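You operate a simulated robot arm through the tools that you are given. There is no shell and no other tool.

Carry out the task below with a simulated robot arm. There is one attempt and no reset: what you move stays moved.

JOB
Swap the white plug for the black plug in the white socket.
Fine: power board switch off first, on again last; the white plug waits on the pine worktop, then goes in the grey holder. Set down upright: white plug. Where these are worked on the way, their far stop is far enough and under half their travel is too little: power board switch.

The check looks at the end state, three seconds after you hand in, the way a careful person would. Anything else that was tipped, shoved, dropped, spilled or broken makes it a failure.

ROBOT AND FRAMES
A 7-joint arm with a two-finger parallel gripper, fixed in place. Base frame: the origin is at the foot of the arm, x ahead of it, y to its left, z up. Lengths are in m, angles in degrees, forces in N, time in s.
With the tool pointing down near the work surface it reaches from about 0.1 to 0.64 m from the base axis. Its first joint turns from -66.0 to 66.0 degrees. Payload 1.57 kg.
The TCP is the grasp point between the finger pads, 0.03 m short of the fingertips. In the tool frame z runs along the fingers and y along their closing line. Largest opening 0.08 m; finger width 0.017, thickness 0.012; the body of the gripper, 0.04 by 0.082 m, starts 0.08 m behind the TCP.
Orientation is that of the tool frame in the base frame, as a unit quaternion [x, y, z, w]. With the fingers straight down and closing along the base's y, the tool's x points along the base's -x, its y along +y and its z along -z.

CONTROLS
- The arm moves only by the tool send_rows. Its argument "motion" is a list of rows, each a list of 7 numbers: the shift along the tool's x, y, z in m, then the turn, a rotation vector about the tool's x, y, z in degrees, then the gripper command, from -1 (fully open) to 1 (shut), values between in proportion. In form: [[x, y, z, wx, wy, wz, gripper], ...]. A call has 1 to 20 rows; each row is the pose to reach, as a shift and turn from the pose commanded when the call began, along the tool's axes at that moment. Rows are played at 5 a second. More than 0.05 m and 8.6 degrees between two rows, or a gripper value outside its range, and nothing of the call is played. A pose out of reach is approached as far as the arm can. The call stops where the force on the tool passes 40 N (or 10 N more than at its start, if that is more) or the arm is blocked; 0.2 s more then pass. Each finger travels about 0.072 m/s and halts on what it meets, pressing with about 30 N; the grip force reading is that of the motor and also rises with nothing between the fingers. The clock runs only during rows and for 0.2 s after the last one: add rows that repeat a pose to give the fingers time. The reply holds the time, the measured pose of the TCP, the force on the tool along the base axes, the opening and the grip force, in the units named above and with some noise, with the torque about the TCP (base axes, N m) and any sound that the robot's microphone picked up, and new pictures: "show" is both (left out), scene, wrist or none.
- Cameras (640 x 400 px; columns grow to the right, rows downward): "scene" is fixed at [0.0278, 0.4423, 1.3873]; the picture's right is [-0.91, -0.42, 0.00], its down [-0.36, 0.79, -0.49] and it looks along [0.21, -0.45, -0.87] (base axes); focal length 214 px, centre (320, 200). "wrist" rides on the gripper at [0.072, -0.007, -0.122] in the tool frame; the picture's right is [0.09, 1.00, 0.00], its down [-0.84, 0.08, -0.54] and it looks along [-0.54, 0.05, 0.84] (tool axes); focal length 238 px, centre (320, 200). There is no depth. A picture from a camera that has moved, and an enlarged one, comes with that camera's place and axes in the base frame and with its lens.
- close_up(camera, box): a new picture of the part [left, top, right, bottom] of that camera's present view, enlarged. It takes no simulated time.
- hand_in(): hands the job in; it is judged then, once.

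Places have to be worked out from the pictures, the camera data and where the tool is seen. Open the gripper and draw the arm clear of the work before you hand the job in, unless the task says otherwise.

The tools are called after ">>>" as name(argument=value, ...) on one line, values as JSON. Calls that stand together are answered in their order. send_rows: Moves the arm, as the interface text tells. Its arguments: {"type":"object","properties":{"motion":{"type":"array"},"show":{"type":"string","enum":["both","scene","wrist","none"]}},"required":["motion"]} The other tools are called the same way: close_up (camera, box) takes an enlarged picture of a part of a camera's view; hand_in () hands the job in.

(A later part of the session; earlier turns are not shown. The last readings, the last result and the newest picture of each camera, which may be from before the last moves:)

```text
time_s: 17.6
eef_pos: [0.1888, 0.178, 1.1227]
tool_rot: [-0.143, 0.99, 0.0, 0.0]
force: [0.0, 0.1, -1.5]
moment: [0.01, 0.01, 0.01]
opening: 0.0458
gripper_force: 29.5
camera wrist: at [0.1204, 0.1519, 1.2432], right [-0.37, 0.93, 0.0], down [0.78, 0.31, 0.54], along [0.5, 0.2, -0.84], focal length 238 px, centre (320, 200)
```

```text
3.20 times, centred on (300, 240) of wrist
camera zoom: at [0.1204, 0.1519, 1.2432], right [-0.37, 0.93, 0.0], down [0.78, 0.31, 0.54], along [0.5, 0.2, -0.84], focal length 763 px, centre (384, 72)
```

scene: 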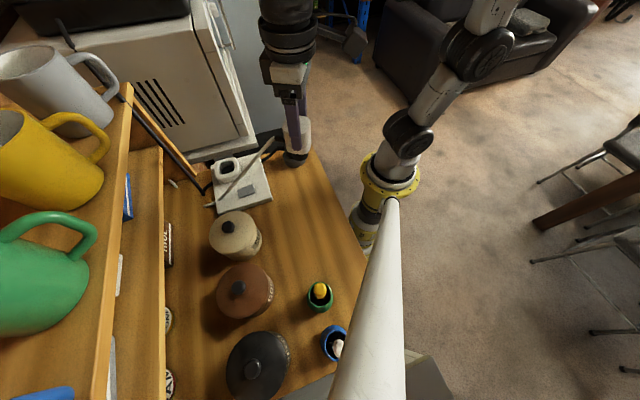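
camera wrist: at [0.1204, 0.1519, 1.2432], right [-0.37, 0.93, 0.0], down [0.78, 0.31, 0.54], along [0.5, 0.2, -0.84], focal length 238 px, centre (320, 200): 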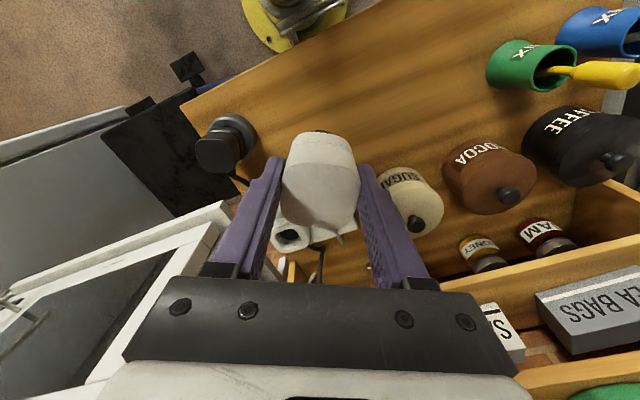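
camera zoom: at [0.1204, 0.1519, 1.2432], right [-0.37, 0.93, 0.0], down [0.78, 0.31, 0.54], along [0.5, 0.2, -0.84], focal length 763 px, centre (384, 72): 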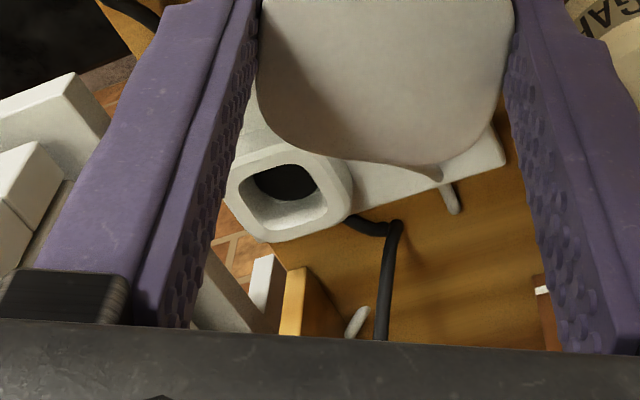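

The cord is drawn passing straight through the board, so it's cosmetic and won't obstruct anything. The spot below is bare pine, so I'll lower the plug to about 3 cm above the table.

>>> send_rows(motion=[[0, 0, 0.03, 0, 0, 0, 1], [0, 0, 0.06, 0, 0, 0, 1], [0, 0, 0.09, 0, 0, 0, 1], [0, 0, 0.12, 0, 0, 0, 1], [0, 0, 0.145, 0, 0, 0, 1], [0, 0, 0.16, 0, 0, 0, 1], [0, 0, 0.16, 0, 0, 0, 1]])

>>> close_up(camera="scene", box=[240, 130, 360, 220])

```text
time_s: 19.2
eef_pos: [0.188, 0.1799, 0.9665]
tool_rot: [-0.144, 0.99, 0.001, 0.0]
force: [0.2, 0.3, -0.9]
moment: [0.04, -0.02, -0.02]
opening: 0.0457
gripper_force: 30.8
camera wrist: at [0.1201, 0.1523, 1.0863], right [-0.37, 0.93, 0.0], down [0.78, 0.31, 0.54], along [0.5, 0.2, -0.84], focal length 238 px, centre (320, 200)
```

scene: 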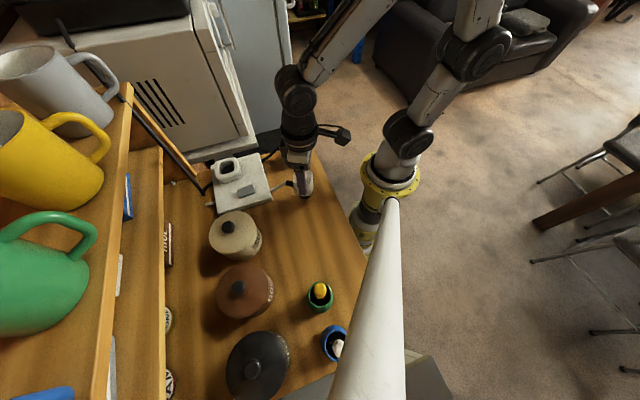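
wrist: 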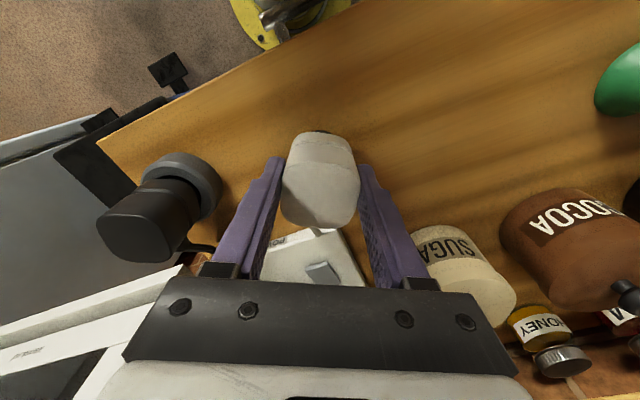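

```text
4.44 times, centred on (300, 175) of scene
camera zoom: at [0.0278, 0.4423, 1.3873], right [-0.91, -0.42, 0.0], down [-0.36, 0.79, -0.49], along [0.21, -0.45, -0.87], focal length 953 px, centre (409, 311)
```

zoom: 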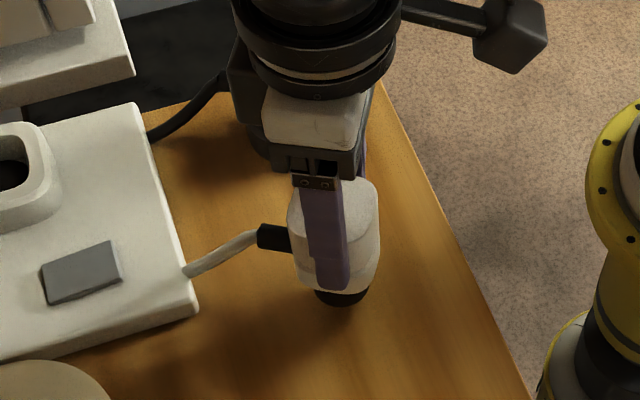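

The plug hangs upright a few centimetres above bare pine, clear of the board and the holder. I'll lower it slowly, watching for contact.

>>> send_rows(motion=[[0, 0, 0.005, 0, 0, 0, 1], [0, 0, 0.01, 0, 0, 0, 1], [0, 0, 0.015, 0, 0, 0, 1], [0, 0, 0.019, 0, 0, 0, 1], [0, 0, 0.023, 0, 0, 0, 1]], show="none")

```text
time_s: 20.2
eef_pos: [0.1898, 0.18, 0.9513]
tool_rot: [-0.144, 0.99, 0.002, 0.002]
force: [-3.0, -3.4, 7.5]
moment: [-0.31, 0.08, -0.09]
opening: 0.0457
gripper_force: 29.8
stopped in row 4: the force on the tool passed its limit at 43 N (the readings are from after the stop); the commanded pose is now the measured one
```

The plug touched down at TCP z≈0.951, with about 7 N still pressing. I'll check that it is seated upright before releasing.

>>> close_up(camera="scene", box=[270, 160, 350, 215])

>>> close_up(camera="wrist", box=[240, 90, 400, 240])

```text
7.27 times, centred on (310, 188) of scene
camera zoom: at [0.0277, 0.4422, 1.3873], right [-0.91, -0.42, 0.0], down [-0.36, 0.79, -0.49], along [0.21, -0.45, -0.87], focal length 1560 px, centre (393, 291)
```

zoom: 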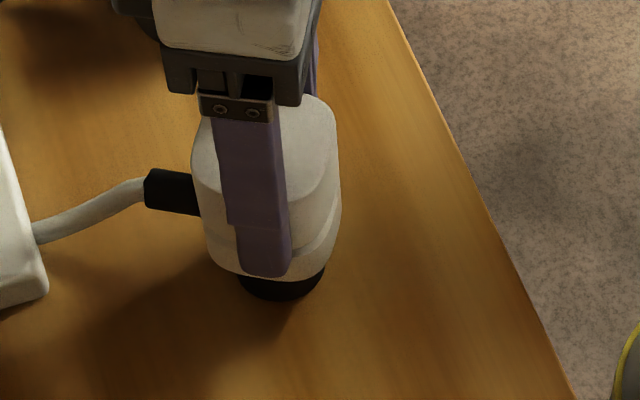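

```text
2.67 times, centred on (320, 165) of wrist
camera zoom: at [0.1219, 0.1522, 1.0714], right [-0.37, 0.93, 0.0], down [0.78, 0.31, 0.55], along [0.51, 0.21, -0.84], focal length 636 px, centre (320, 293)
```

zoom: 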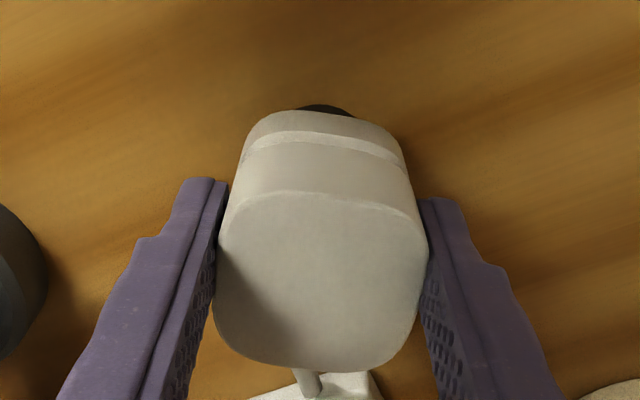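

The plug stands on its neck on the pine, upright. I'll ease off slightly and open the fingers.

>>> send_rows(motion=[[0, 0, -0.001, 0, 0, 0, 1], [0, 0, -0.001, 0, 0, 0, -0.3], [0, 0, -0.001, 0, 0, 0, -0.7], [0, 0, -0.001, 0, 0, 0, -1], [0, 0, -0.001, 0, 0, 0, -1]])

>>> close_up(camera="wrist", box=[240, 90, 400, 240])

```text
time_s: 21.4
eef_pos: [0.1883, 0.1809, 0.9524]
tool_rot: [-0.143, 0.99, 0.003, 0.002]
force: [0.2, -0.1, 0.2]
moment: [0.0, -0.01, 0.02]
opening: 0.0801
gripper_force: 0.1
camera wrist: at [0.1218, 0.1532, 1.0722], right [-0.37, 0.93, 0.0], down [0.78, 0.31, 0.55], along [0.51, 0.21, -0.84], focal length 238 px, centre (320, 200)
```

scene: 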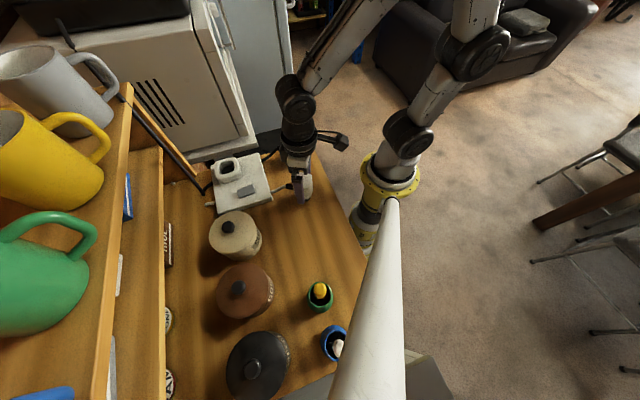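
wrist: 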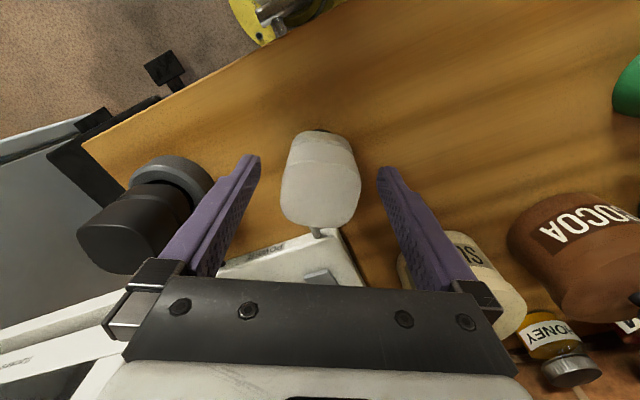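

```text
2.67 times, centred on (320, 165) of wrist
camera zoom: at [0.1218, 0.1532, 1.0722], right [-0.37, 0.93, 0.0], down [0.78, 0.31, 0.55], along [0.51, 0.21, -0.84], focal length 636 px, centre (320, 293)
```

zoom: 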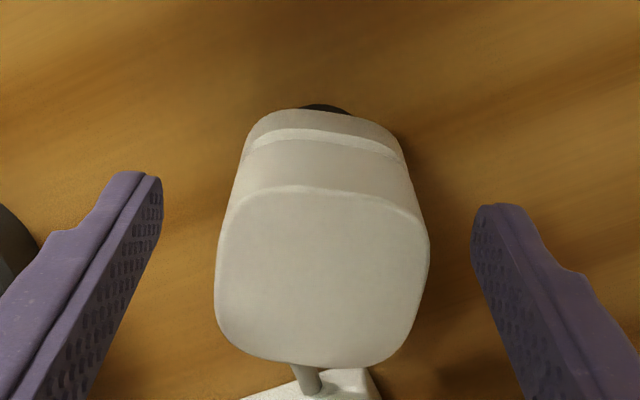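

The white plug is standing free and upright. I'll lift straight off it, correct the small tool tilt, and move over to hover above the black plug near (0.285, 0.068).

>>> send_rows(motion=[[0, 0, -0.03, 0, 0, 0, -1], [0, 0, -0.06, 0.1, 0.1, 0, -1], [0, 0, -0.09, 0.2, 0.2, 0, -1], [-0.005, -0.01, -0.11, 0.31, 0.28, 0, -1], [-0.016, -0.037, -0.11, 0.31, 0.28, 0, -1], [-0.028, -0.064, -0.11, 0.31, 0.28, 0, -1], [-0.04, -0.091, -0.11, 0.31, 0.28, 0, -1], [-0.052, -0.117, -0.11, 0.31, 0.28, 0, -1], [-0.0606, -0.1353, -0.11, 0.31, 0.28, 0, -1], [-0.0606, -0.1353, -0.11, 0.31, 0.28, 0, -1]])

>>> close_up(camera="wrist", box=[240, 60, 400, 200])

>>> close_up(camera="scene", box=[250, 120, 350, 220])

```text
time_s: 23.6
eef_pos: [0.2873, 0.0669, 1.058]
tool_rot: [-0.145, 0.989, -0.001, 0.001]
force: [-0.6, -0.2, 0.2]
moment: [-0.02, -0.03, -0.02]
opening: 0.0803
gripper_force: 0.1
camera wrist: at [0.219, 0.0394, 1.1797], right [-0.37, 0.93, 0.0], down [0.78, 0.31, 0.54], along [0.5, 0.2, -0.84], focal length 238 px, centre (320, 200)
```

scene: 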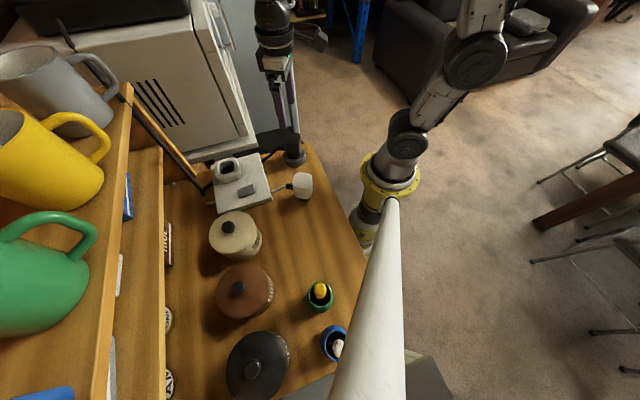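
wrist: 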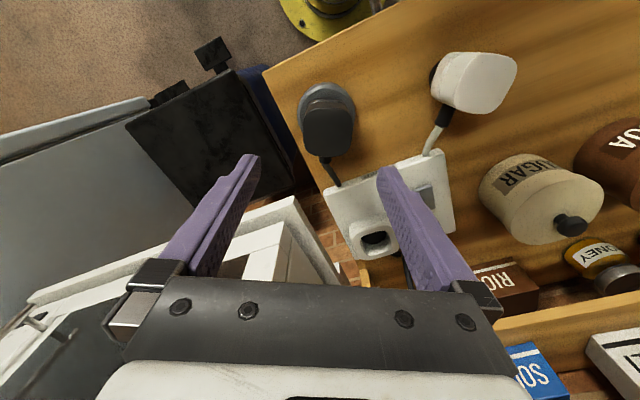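

```text
2.86 times, centred on (320, 130) of wrist
camera zoom: at [0.219, 0.0394, 1.1797], right [-0.37, 0.93, 0.0], down [0.78, 0.31, 0.54], along [0.5, 0.2, -0.84], focal length 681 px, centre (320, 400)
```

zoom: 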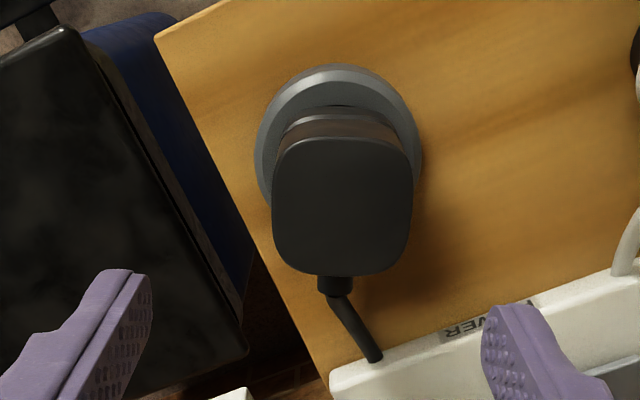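

```text
4.00 times, centred on (300, 170) of scene
camera zoom: at [0.0278, 0.4423, 1.3873], right [-0.91, -0.42, 0.0], down [-0.36, 0.79, -0.49], along [0.21, -0.45, -0.87], focal length 858 px, centre (400, 320)
```

zoom: 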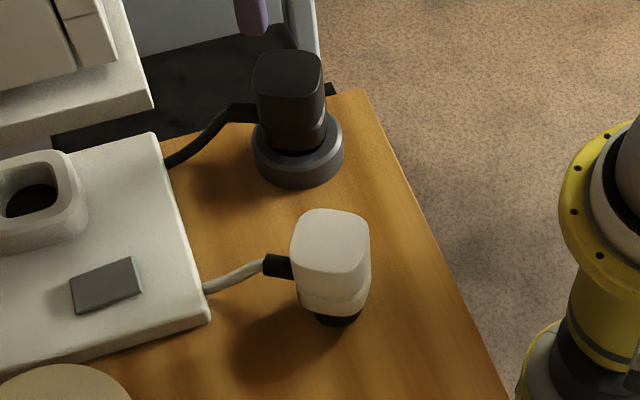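

The white plug is standing well. I'll take tighter views of both plugs to calibrate the heights before descending on the black one.

>>> close_up(camera="wrist", box=[410, 30, 540, 130])

>>> close_up(camera="scene", box=[275, 160, 335, 210])

>>> close_up(camera="scene", box=[265, 125, 325, 170])

>>> close_up(camera="wrist", box=[280, 70, 380, 180])

```text
4.00 times, centred on (475, 80) of wrist
camera zoom: at [0.219, 0.0394, 1.1797], right [-0.37, 0.93, 0.0], down [0.78, 0.31, 0.54], along [0.5, 0.2, -0.84], focal length 953 px, centre (-300, 680)
```

zoom: 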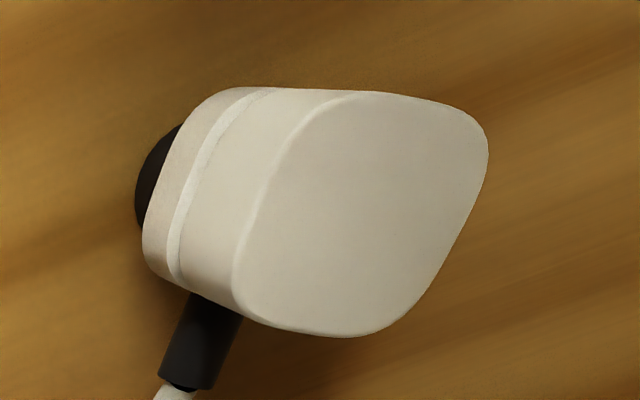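

```text
8.00 times, centred on (305, 185) of scene
camera zoom: at [0.0278, 0.4423, 1.3873], right [-0.91, -0.42, 0.0], down [-0.36, 0.79, -0.49], along [0.21, -0.45, -0.87], focal length 1716 px, centre (440, 320)
```

zoom: 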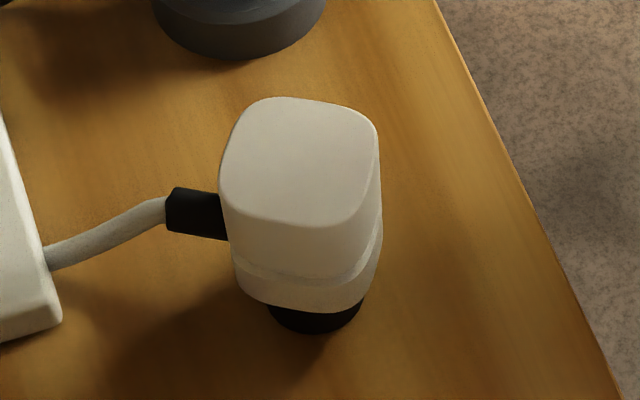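

```text
8.89 times, centred on (295, 148) of scene
camera zoom: at [0.0278, 0.4423, 1.3873], right [-0.91, -0.42, 0.0], down [-0.36, 0.79, -0.49], along [0.21, -0.45, -0.87], focal length 1906 px, centre (542, 667)
```

zoom: 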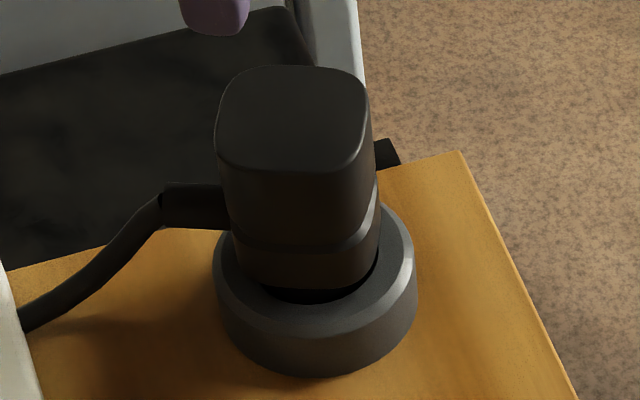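

```text
3.64 times, centred on (330, 125) of wrist
camera zoom: at [0.219, 0.0394, 1.1797], right [-0.37, 0.93, 0.0], down [0.78, 0.31, 0.54], along [0.5, 0.2, -0.84], focal length 867 px, centre (284, 473)
```

zoom: 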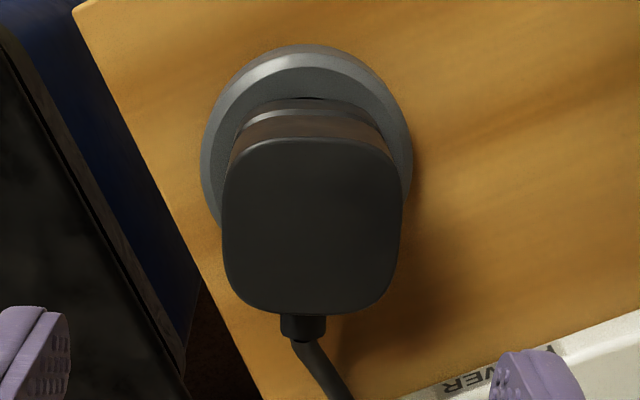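

Calibrating against the known white-plug position, the black plug is centred near (0.280, 0.072) with its top at about 0.955 and its cable heading around 20°. The white plug also slipped down about 2 cm in the grip during extraction. I'll line up on the black plug and descend partway.

>>> send_rows(motion=[[0.0043, 0.0065, 0.02, 0, 0, -1.6, -1], [0.0043, 0.0065, 0.04, 0, 0, -3.3, -1], [0.0043, 0.0065, 0.06, 0, 0, -3.3, -1], [0.0043, 0.0065, 0.075, 0, 0, -3.3, -1], [0.0043, 0.0065, 0.075, 0, 0, -3.3, -1]])

>>> close_up(camera="wrist", box=[220, 80, 420, 230])

>>> close_up(camera="scene", box=[250, 110, 340, 180])

```text
time_s: 24.8
eef_pos: [0.2799, 0.0712, 0.9858]
tool_rot: [-0.172, 0.985, 0.0, 0.0]
force: [0.3, -0.1, -0.1]
moment: [0.02, 0.03, -0.01]
opening: 0.0802
gripper_force: 0.0
camera wrist: at [0.2147, 0.0401, 1.1067], right [-0.42, 0.91, 0.0], down [0.76, 0.36, 0.54], along [0.49, 0.23, -0.84], focal length 238 px, centre (320, 200)
```

scene: 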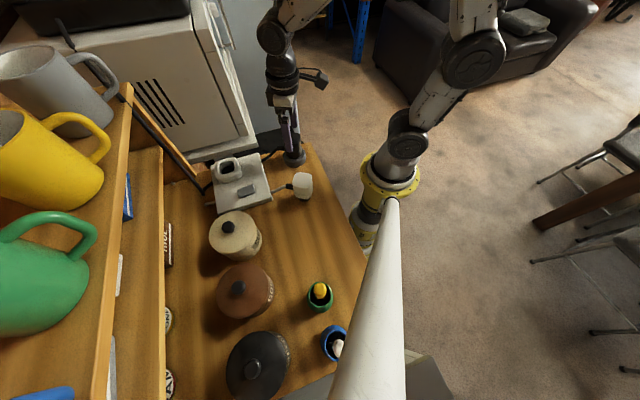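
wrist: 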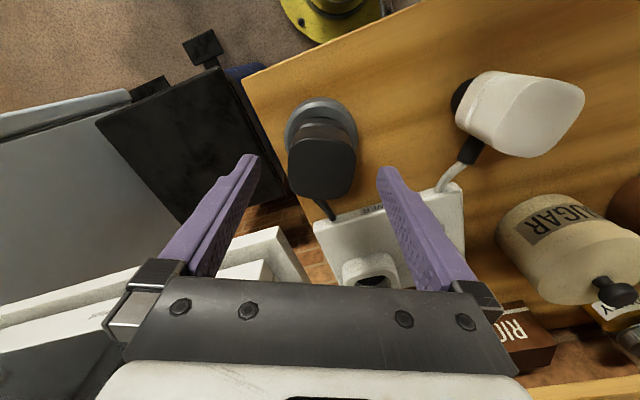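

```text
2.67 times, centred on (320, 155) of wrist
camera zoom: at [0.2147, 0.0401, 1.1067], right [-0.42, 0.91, 0.0], down [0.76, 0.36, 0.54], along [0.49, 0.23, -0.84], focal length 636 px, centre (320, 320)
```

zoom: 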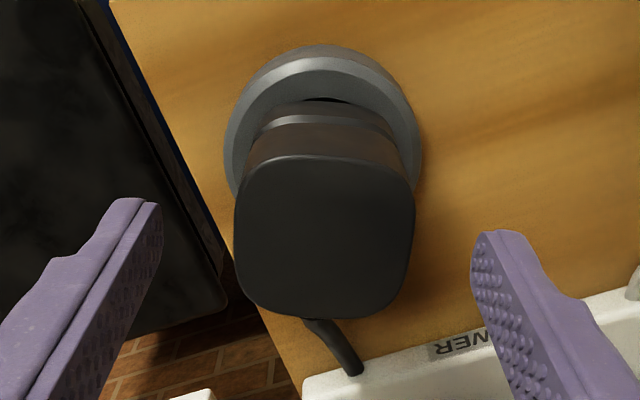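

```text
5.71 times, centred on (295, 145) of scene
camera zoom: at [0.0278, 0.4423, 1.3873], right [-0.91, -0.42, 0.0], down [-0.36, 0.79, -0.49], along [0.21, -0.45, -0.87], focal length 1226 px, centre (463, 514)
```

zoom: 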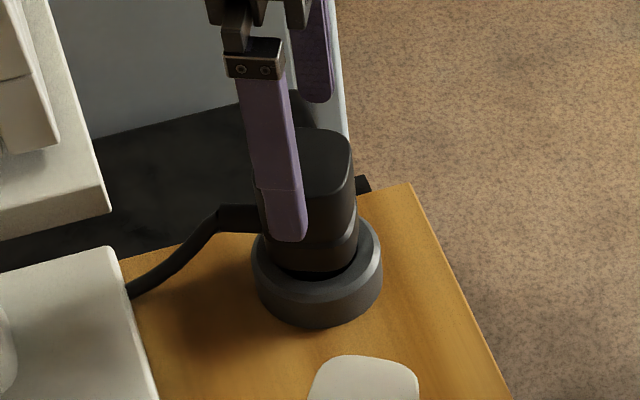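

The tool is centred on the black plug to within 1 mm, and I put its top at z≈0.955. I'll go down to fingertip height about 0.912, keeping the tips above the grey holder's rim, and close.

>>> send_rows(motion=[[0, 0, 0.015, 0, 0, 0, -1], [0, 0, 0.03, 0, 0, 0, -1], [0, 0, 0.043, 0, 0, 0, -1], [0, 0, 0.043, 0, 0, 0, -1], [0, 0, 0.043, 0, 0, 0, 0.2], [0, 0, 0.043, 0, 0, 0, 1], [0, 0, 0.043, 0, 0, 0, 1], [0, 0, 0.043, 0, 0, 0, 1]])

>>> close_up(camera="wrist", box=[220, 80, 420, 260])

>>> close_up(camera="scene", box=[250, 110, 340, 180])

```text
time_s: 26.6
eef_pos: [0.2812, 0.0706, 0.942]
tool_rot: [-0.172, 0.985, -0.001, 0.0]
force: [-0.5, 0.0, -0.1]
moment: [0.01, -0.02, 0.02]
opening: 0.0462
gripper_force: 29.8
camera wrist: at [0.2146, 0.0392, 1.0622], right [-0.42, 0.91, 0.0], down [0.76, 0.36, 0.54], along [0.49, 0.23, -0.84], focal length 238 px, centre (320, 200)
```

scene: 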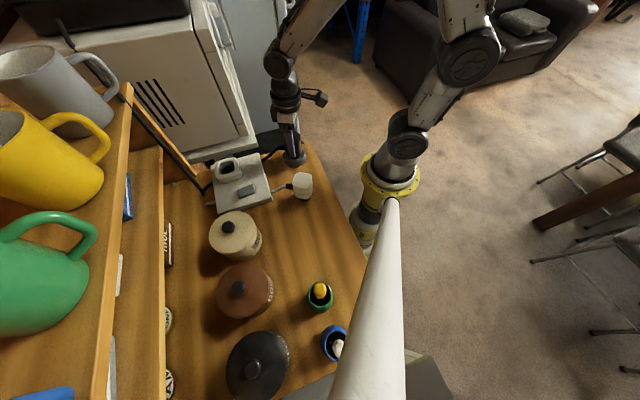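
wrist: 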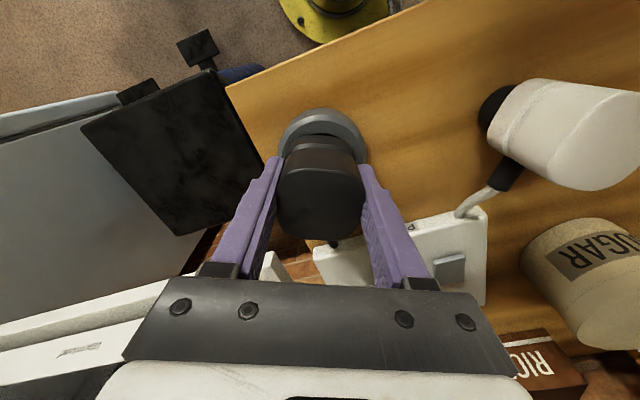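

```text
2.22 times, centred on (320, 170) of wrist
camera zoom: at [0.2146, 0.0392, 1.0622], right [-0.42, 0.91, 0.0], down [0.76, 0.36, 0.54], along [0.49, 0.23, -0.84], focal length 530 px, centre (320, 267)
```

zoom: 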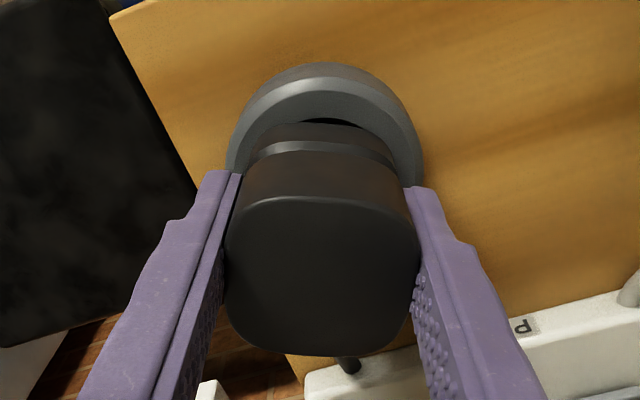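

```text
5.71 times, centred on (295, 145) of scene
camera zoom: at [0.0278, 0.4423, 1.3873], right [-0.91, -0.42, 0.0], down [-0.36, 0.79, -0.49], along [0.21, -0.45, -0.87], focal length 1226 px, centre (463, 514)
```

zoom: 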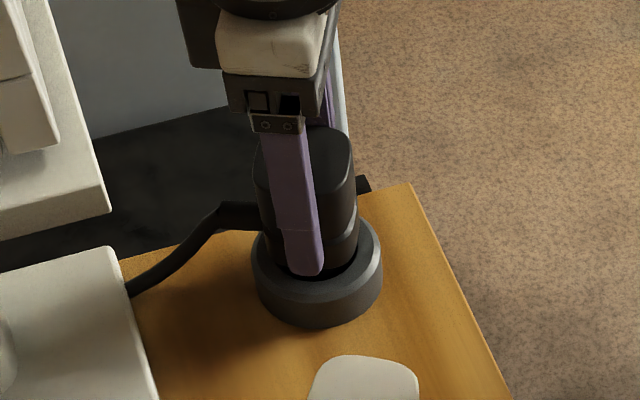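

I have a good grip at 46.2 mm with negligible force, so it's well centred. I'll pull the black plug straight up slowly and check that the holder stays put.

>>> send_rows(motion=[[0, 0, -0.004, 0, 0, 0, 1], [0, 0, -0.009, 0, 0, 0, 1], [0, 0, -0.015, 0, 0, 0, 1], [0, 0, -0.022, 0, 0, 0, 1], [0, 0, -0.03, 0, 0, 0, 1], [0, 0, -0.04, 0, 0, 0, 1], [0, 0, -0.055, 0, 0, 0, 1], [0, 0, -0.07, 0, 0, 0, 1], [0, 0, -0.07, 0, 0, 0, 1]])

>>> close_up(camera="wrist", box=[220, 80, 420, 260])

>>> close_up(camera="scene", box=[250, 90, 340, 180])

```text
time_s: 28.6
eef_pos: [0.2815, 0.0722, 1.0142]
tool_rot: [-0.172, 0.985, 0.0, 0.001]
force: [0.6, -0.6, -0.9]
moment: [0.03, -0.02, 0.02]
opening: 0.0464
gripper_force: 30.0
camera wrist: at [0.2154, 0.0413, 1.1344], right [-0.42, 0.91, 0.0], down [0.76, 0.36, 0.54], along [0.49, 0.23, -0.84], focal length 238 px, centre (320, 200)
```

scene: 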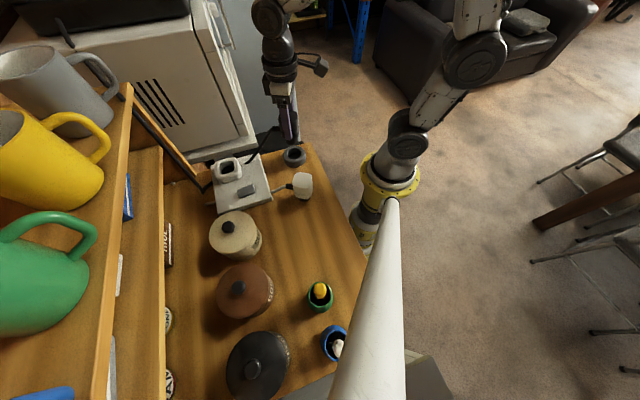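
wrist: 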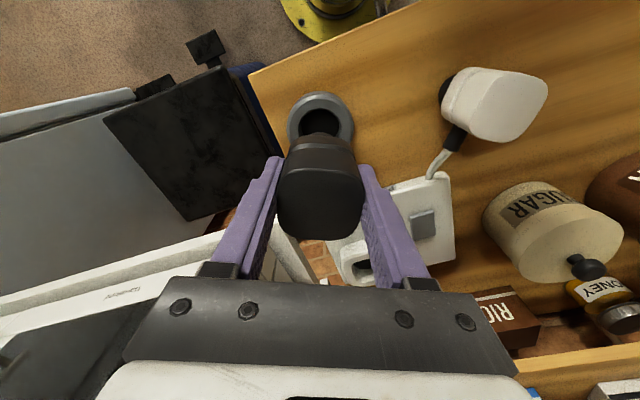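

```text
2.22 times, centred on (320, 170) of wrist
camera zoom: at [0.2154, 0.0413, 1.1344], right [-0.42, 0.91, 0.0], down [0.76, 0.36, 0.54], along [0.49, 0.23, -0.84], focal length 530 px, centre (320, 267)
```

zoom: 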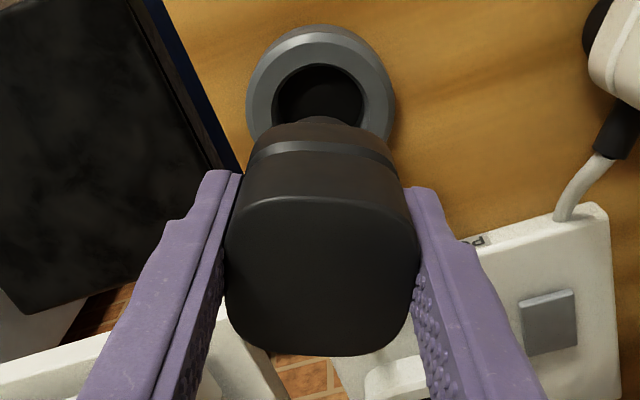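

```text
4.44 times, centred on (295, 135) of scene
camera zoom: at [0.0278, 0.4423, 1.3873], right [-0.91, -0.42, 0.0], down [-0.36, 0.79, -0.49], along [0.21, -0.45, -0.87], focal length 953 px, centre (431, 489)
```

zoom: 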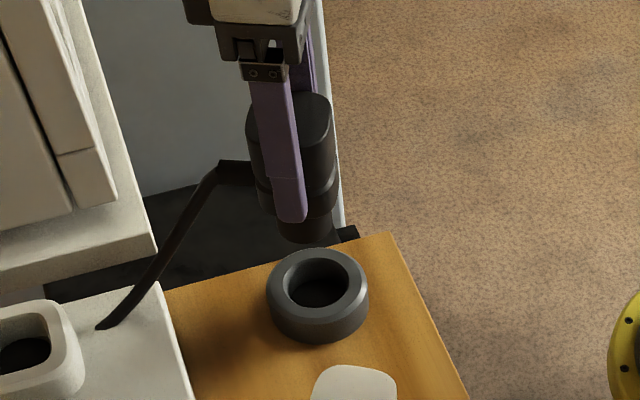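

The black plug came out without slipping and the holder didn't move. I'll carry it at a safe height to above the socket at (0.4155, 0.208) and turn it to the heading the white plug had.

>>> send_rows(motion=[[0, 0, -0.02, 0, 0, 0, 1], [-0.009, 0.004, -0.04, 0, 0, 0, 1], [-0.032, 0.015, -0.04, 0, 0, 0.5, 1], [-0.058, 0.028, -0.04, 0, 0, 1, 1], [-0.085, 0.041, -0.04, 0, 0, 1.6, 1], [-0.112, 0.054, -0.04, 0, 0, 2.2, 1], [-0.139, 0.067, -0.04, 0, 0, 2.8, 1], [-0.162, 0.078, -0.04, 0, 0, 3.3, 1], [-0.1729, 0.083, -0.04, 0, 0, 3.3, 1], [-0.1729, 0.083, -0.04, 0, 0, 3.3, 1]])

>>> close_up(camera="wrist", box=[240, 60, 400, 200])

>>> close_up(camera="scene", box=[175, 90, 295, 200])

```text
time_s: 30.8
eef_pos: [0.4131, 0.2096, 1.0534]
tool_rot: [-0.144, 0.99, -0.001, 0.0]
force: [0.0, 0.4, -0.5]
moment: [0.02, -0.03, -0.03]
opening: 0.046
gripper_force: 29.6
camera wrist: at [0.3458, 0.1816, 1.1744], right [-0.37, 0.93, 0.0], down [0.78, 0.31, 0.54], along [0.5, 0.2, -0.84], focal length 238 px, centre (320, 200)
```

scene: 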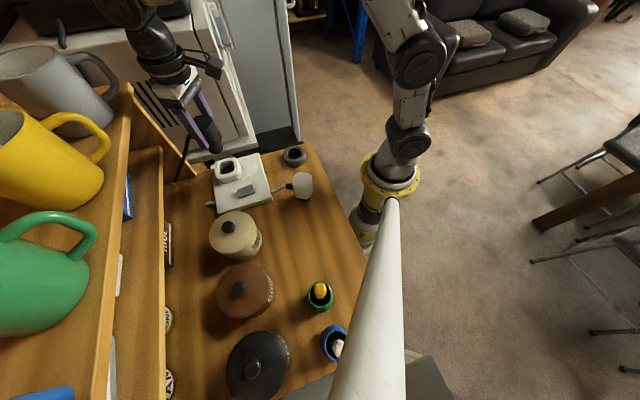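
wrist: 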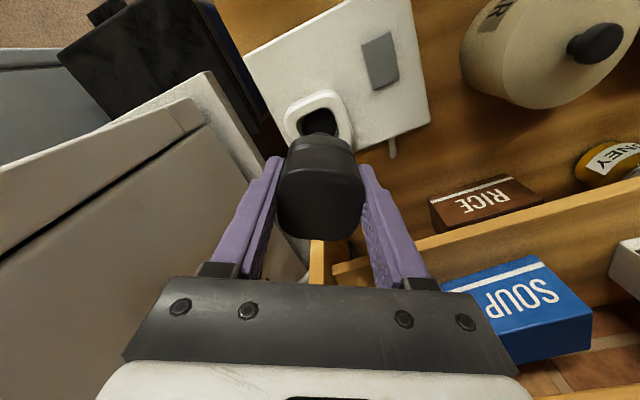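

```text
2.86 times, centred on (320, 130) of wrist
camera zoom: at [0.3458, 0.1816, 1.1744], right [-0.37, 0.93, 0.0], down [0.78, 0.31, 0.54], along [0.5, 0.2, -0.84], focal length 681 px, centre (320, 400)
```

zoom: 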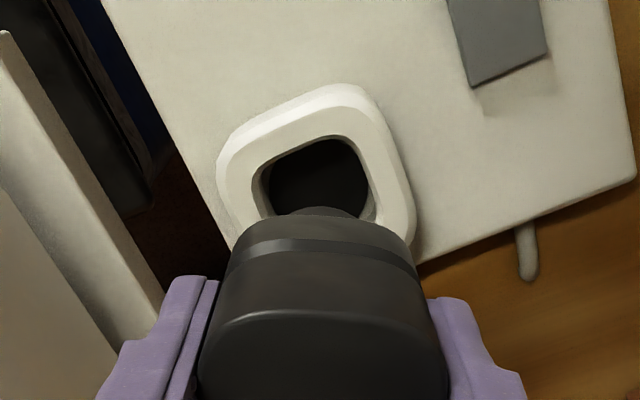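

```text
3.64 times, centred on (235, 145) of scene
camera zoom: at [0.0278, 0.4423, 1.3873], right [-0.91, -0.42, 0.0], down [-0.36, 0.79, -0.49], along [0.21, -0.45, -0.87], focal length 780 px, centre (629, 400)
```

zoom: 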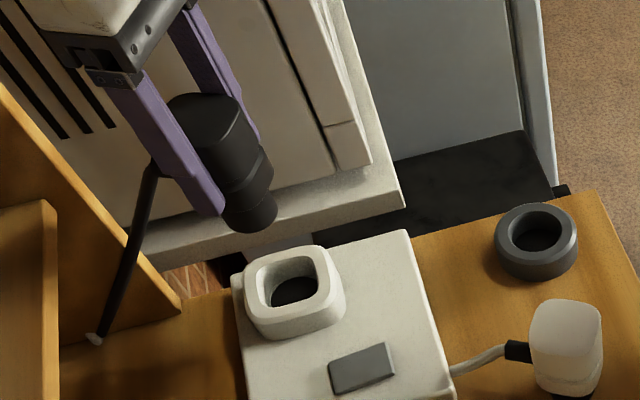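

The plug is above the socket, and comparing with the earlier view shows the tool about 2 mm off laterally. I'll correct that and lower the neck to just above the well.

>>> send_rows(motion=[[-0.0016, -0.0022, 0.015, 0, 0, 0, 1], [-0.0016, -0.0022, 0.03, 0, 0, 0, 1], [-0.0016, -0.0022, 0.045, 0, 0, 0, 1], [-0.0016, -0.0022, 0.06, 0, 0, 0, 1], [-0.0016, -0.0022, 0.06, 0, 0, 0, 1]])

>>> close_up(camera="wrist", box=[240, 60, 400, 200])

>>> close_up(camera="scene", box=[180, 120, 276, 195])

```text
time_s: 32.0
eef_pos: [0.4161, 0.2073, 0.9914]
tool_rot: [-0.143, 0.99, 0.0, -0.001]
force: [0.2, 0.2, -1.6]
moment: [0.02, 0.03, 0.0]
opening: 0.0462
gripper_force: 30.3
camera wrist: at [0.3489, 0.1803, 1.1119], right [-0.37, 0.93, 0.0], down [0.78, 0.31, 0.54], along [0.5, 0.2, -0.84], focal length 238 px, centre (320, 200)
```

scene: 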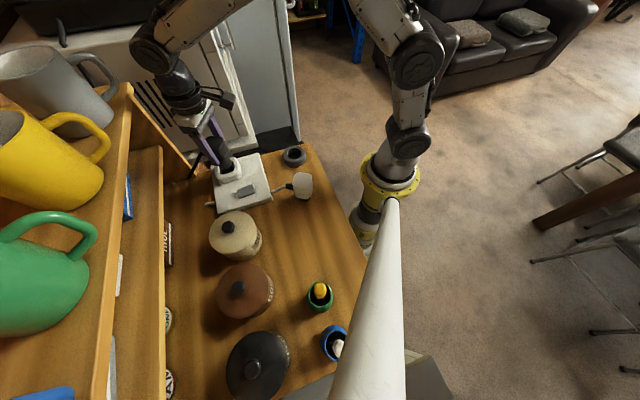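
wrist: 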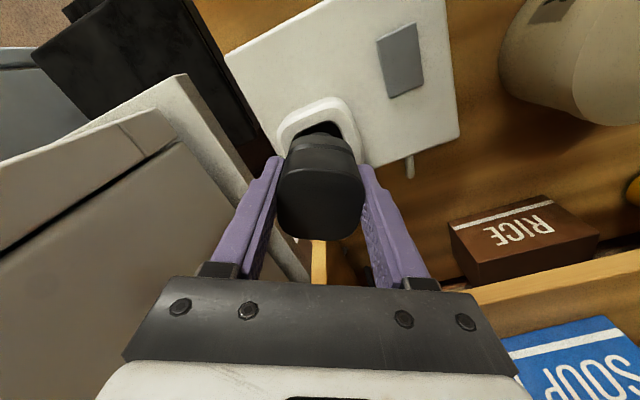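

```text
2.86 times, centred on (320, 130) of wrist
camera zoom: at [0.3489, 0.1803, 1.1119], right [-0.37, 0.93, 0.0], down [0.78, 0.31, 0.54], along [0.5, 0.2, -0.84], focal length 681 px, centre (320, 400)
```

zoom: 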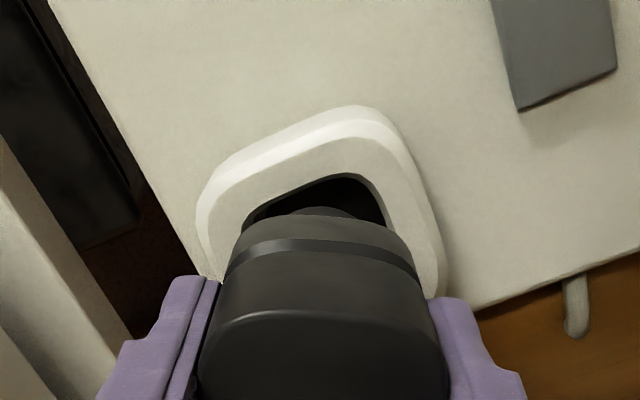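

```text
5.33 times, centred on (228, 158) of scene
camera zoom: at [0.0278, 0.4423, 1.3873], right [-0.91, -0.42, 0.0], down [-0.36, 0.79, -0.49], along [0.21, -0.45, -0.87], focal length 1144 px, centre (811, 427)
```

zoom: 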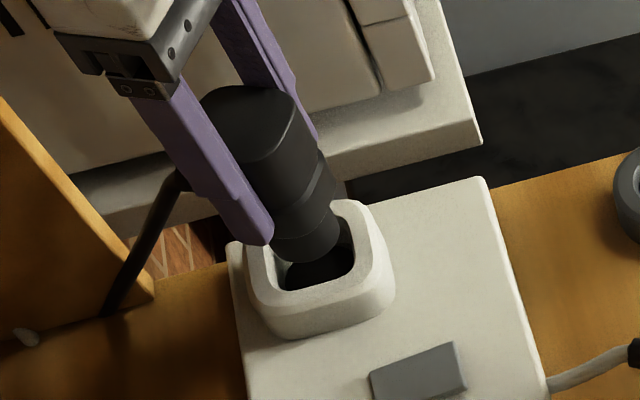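

The neck is centred over the well and about to enter. I'll lower it in 3–4 mm steps and watch the force.

>>> send_rows(motion=[[0, 0, 0.004, 0, 0, 0, 1], [0, 0, 0.008, 0, 0, 0, 1], [0, 0, 0.012, 0, 0, 0, 1], [0, 0, 0.016, 0, 0, 0, 1], [0, 0, 0.016, 0, 0, 0, 1]])

>>> close_up(camera="wrist", box=[220, 80, 420, 260])

>>> close_up(camera="scene", box=[180, 120, 276, 195])

```text
time_s: 33.2
eef_pos: [0.4163, 0.2076, 0.977]
tool_rot: [-0.143, 0.99, 0.0, 0.0]
force: [-0.4, 0.2, -1.8]
moment: [-0.01, 0.0, 0.03]
opening: 0.0462
gripper_force: 29.8
camera wrist: at [0.3493, 0.1807, 1.0981], right [-0.37, 0.93, 0.0], down [0.78, 0.31, 0.54], along [0.5, 0.2, -0.84], focal length 238 px, centre (320, 200)
```

scene: 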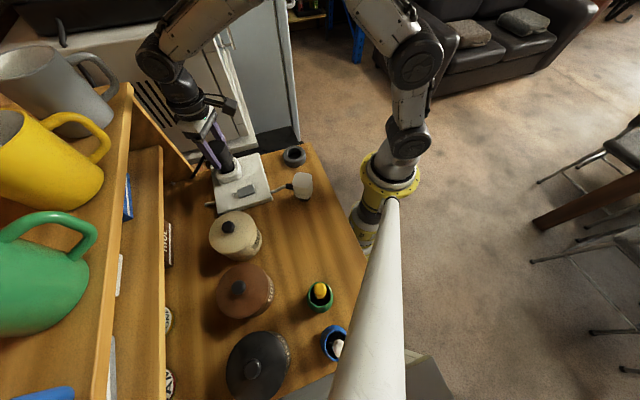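
wrist: 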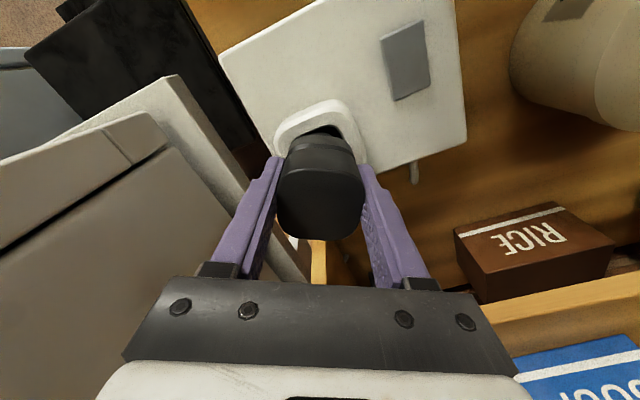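

```text
2.22 times, centred on (320, 170) of wrist
camera zoom: at [0.3493, 0.1807, 1.0981], right [-0.37, 0.93, 0.0], down [0.78, 0.31, 0.54], along [0.5, 0.2, -0.84], focal length 530 px, centre (320, 267)
```

zoom: 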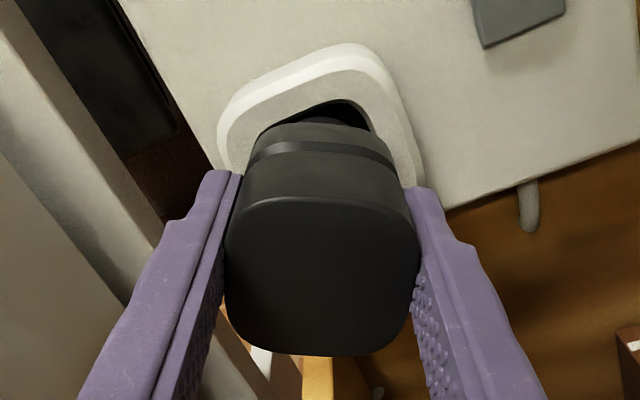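

```text
5.33 times, centred on (228, 158) of scene
camera zoom: at [0.0278, 0.4423, 1.3873], right [-0.91, -0.42, 0.0], down [-0.36, 0.79, -0.49], along [0.21, -0.45, -0.87], focal length 1144 px, centre (811, 427)
```

zoom: 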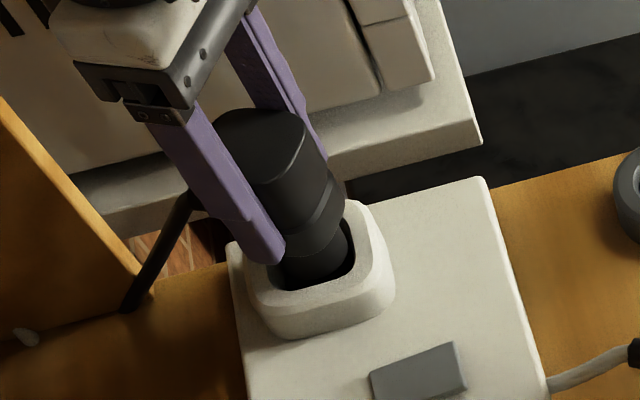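

There's no contact yet and the neck is inside the well. I'll keep lowering gently.

>>> send_rows(motion=[[0, 0, 0.003, 0, 0, 0, 1], [0, 0, 0.006, 0, 0, 0, 1], [0, 0, 0.009, 0, 0, 0, 1], [0, 0, 0.012, 0, 0, 0, 1], [0, 0, 0.014, 0, 0, 0, 1], [0, 0, 0.014, 0, 0, 0, 1]])

>>> close_up(camera="wrist", box=[220, 80, 420, 260])

>>> close_up(camera="scene", box=[180, 120, 276, 195])

```text
time_s: 34.6
eef_pos: [0.4163, 0.2082, 0.9625]
tool_rot: [-0.144, 0.99, 0.0, 0.0]
force: [-0.3, 0.1, -0.9]
moment: [0.01, 0.0, 0.02]
opening: 0.046
gripper_force: 30.0
camera wrist: at [0.3493, 0.1802, 1.0838], right [-0.37, 0.93, 0.0], down [0.78, 0.31, 0.54], along [0.5, 0.2, -0.84], focal length 238 px, centre (320, 200)
```

scene: 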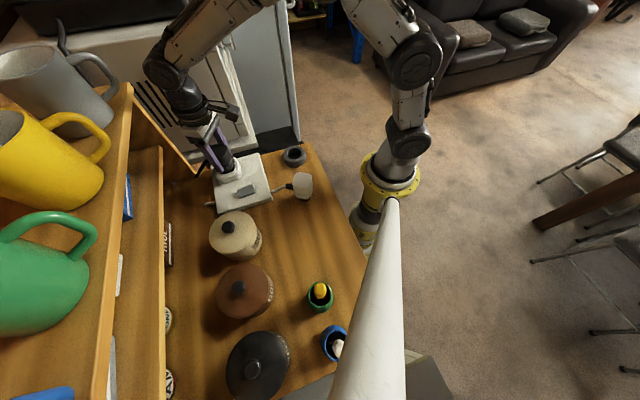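
wrist: 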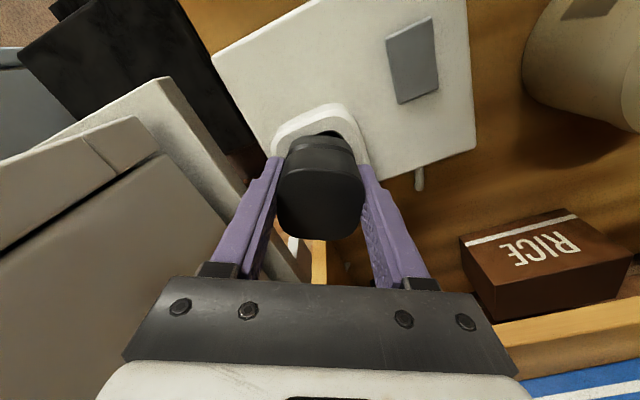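

```text
2.22 times, centred on (320, 170) of wrist
camera zoom: at [0.3493, 0.1802, 1.0838], right [-0.37, 0.93, 0.0], down [0.78, 0.31, 0.54], along [0.5, 0.2, -0.84], focal length 530 px, centre (320, 267)
```

zoom: 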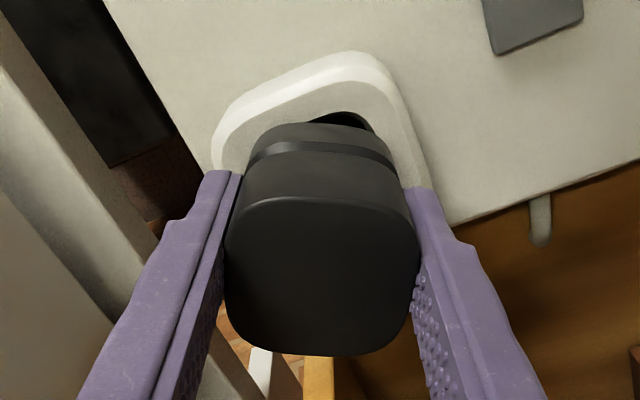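

```text
5.33 times, centred on (228, 158) of scene
camera zoom: at [0.0279, 0.4423, 1.3873], right [-0.91, -0.42, 0.0], down [-0.36, 0.79, -0.49], along [0.21, -0.45, -0.87], focal length 1144 px, centre (811, 427)
```

zoom: 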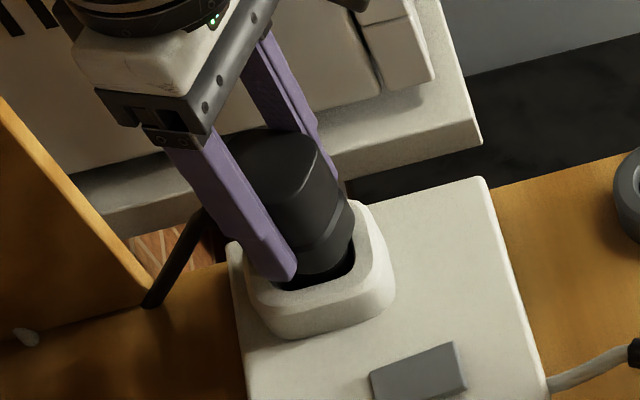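

The plug is now at nearly the same height the white one sat at, still with no contact force. I'll continue in 2 mm steps until it bottoms.

>>> send_rows(motion=[[0, 0, 0.002, 0, 0, 0, 1], [0, 0, 0.004, 0, 0, 0, 1], [0, 0, 0.006, 0, 0, 0, 1], [0, 0, 0.006, 0, 0, 0, 1]], show="none")

>>> close_up(camera="scene", box=[180, 120, 276, 195])

```text
time_s: 35.6
eef_pos: [0.4178, 0.2081, 0.9612]
tool_rot: [-0.144, 0.99, 0.001, 0.004]
force: [-12.1, -1.6, 30.9]
moment: [0.18, 0.45, 0.11]
opening: 0.0461
gripper_force: 29.9
```

```text
5.33 times, centred on (228, 158) of scene
camera zoom: at [0.0271, 0.4421, 1.3874], right [-0.91, -0.42, 0.0], down [-0.36, 0.79, -0.49], along [0.21, -0.45, -0.87], focal length 1144 px, centre (811, 427)
```

zoom: 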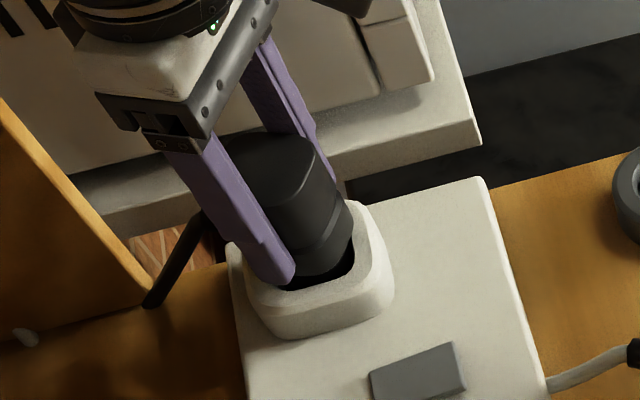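

It bottomed with about 31 N at TCP z≈0.961, putting the plug's top at about 0.974, the same height the white plug sat at. I'll relieve the pressure and open the fingers to inspect the seating.

>>> send_rows(motion=[[0, 0, -0.003, 0, 0, 0, 1], [0, 0, -0.003, 0, 0, 0, 0.3], [0, 0, -0.003, 0, 0, 0, -0.5], [0, 0, -0.003, 0, 0, 0, -1], [0, 0, -0.003, 0, 0, 0, -1], [0, 0, -0.03, 0, 0, 0, -1], [0, 0, -0.06, 0, 0, 0, -1], [0, 0, -0.08, 0, 0, 0, -1], [0, 0, -0.08, 0, 0, 0, -1]])

>>> close_up(camera="scene", box=[195, 135, 259, 195])

>>> close_up(camera="wrist", box=[240, 60, 400, 200])

```text
time_s: 37.6
eef_pos: [0.4157, 0.2081, 1.039]
tool_rot: [-0.143, 0.99, -0.001, 0.0]
force: [0.6, 0.5, 0.3]
moment: [0.0, -0.04, 0.0]
opening: 0.0798
gripper_force: 0.1
camera wrist: at [0.3488, 0.1811, 1.1593], right [-0.37, 0.93, 0.0], down [0.78, 0.31, 0.54], along [0.5, 0.2, -0.84], focal length 238 px, centre (320, 200)
```

scene: 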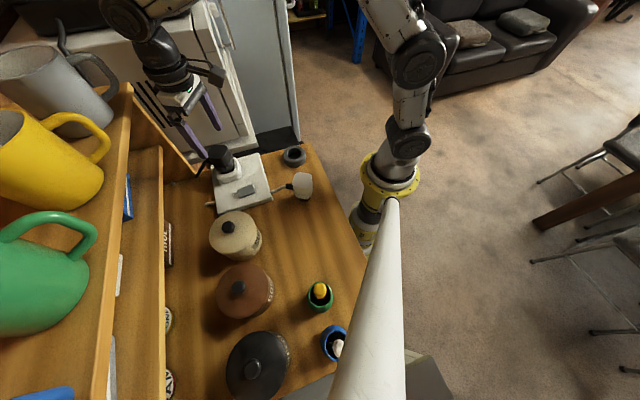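
wrist: 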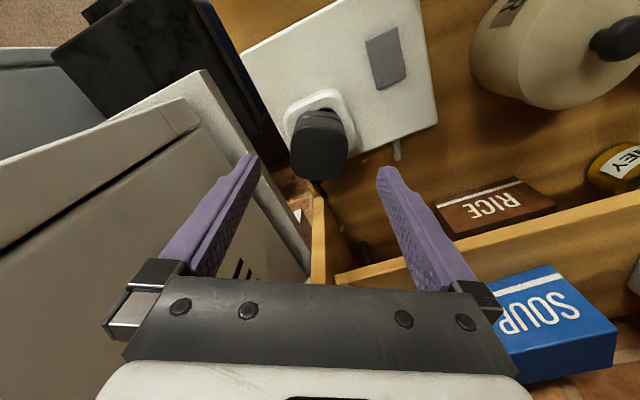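

```text
6.67 times, centred on (227, 165) of scene
camera zoom: at [0.0278, 0.4423, 1.3873], right [-0.91, -0.42, 0.0], down [-0.36, 0.79, -0.49], along [0.21, -0.45, -0.87], focal length 1430 px, centre (940, 433)
```

zoom: 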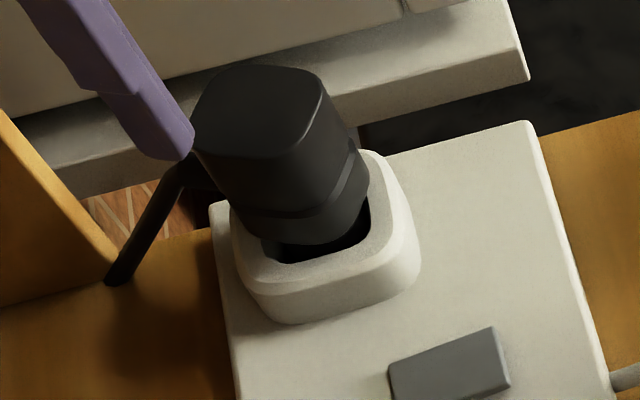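

```text
2.86 times, centred on (320, 130) of wrist
camera zoom: at [0.3488, 0.1811, 1.1593], right [-0.37, 0.93, 0.0], down [0.78, 0.31, 0.54], along [0.5, 0.2, -0.84], focal length 681 px, centre (320, 400)
```

zoom: 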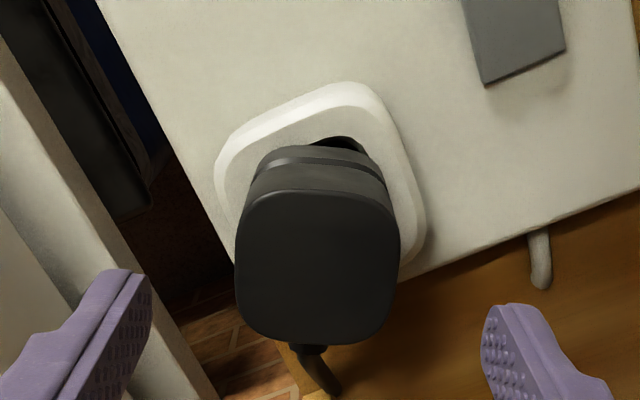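

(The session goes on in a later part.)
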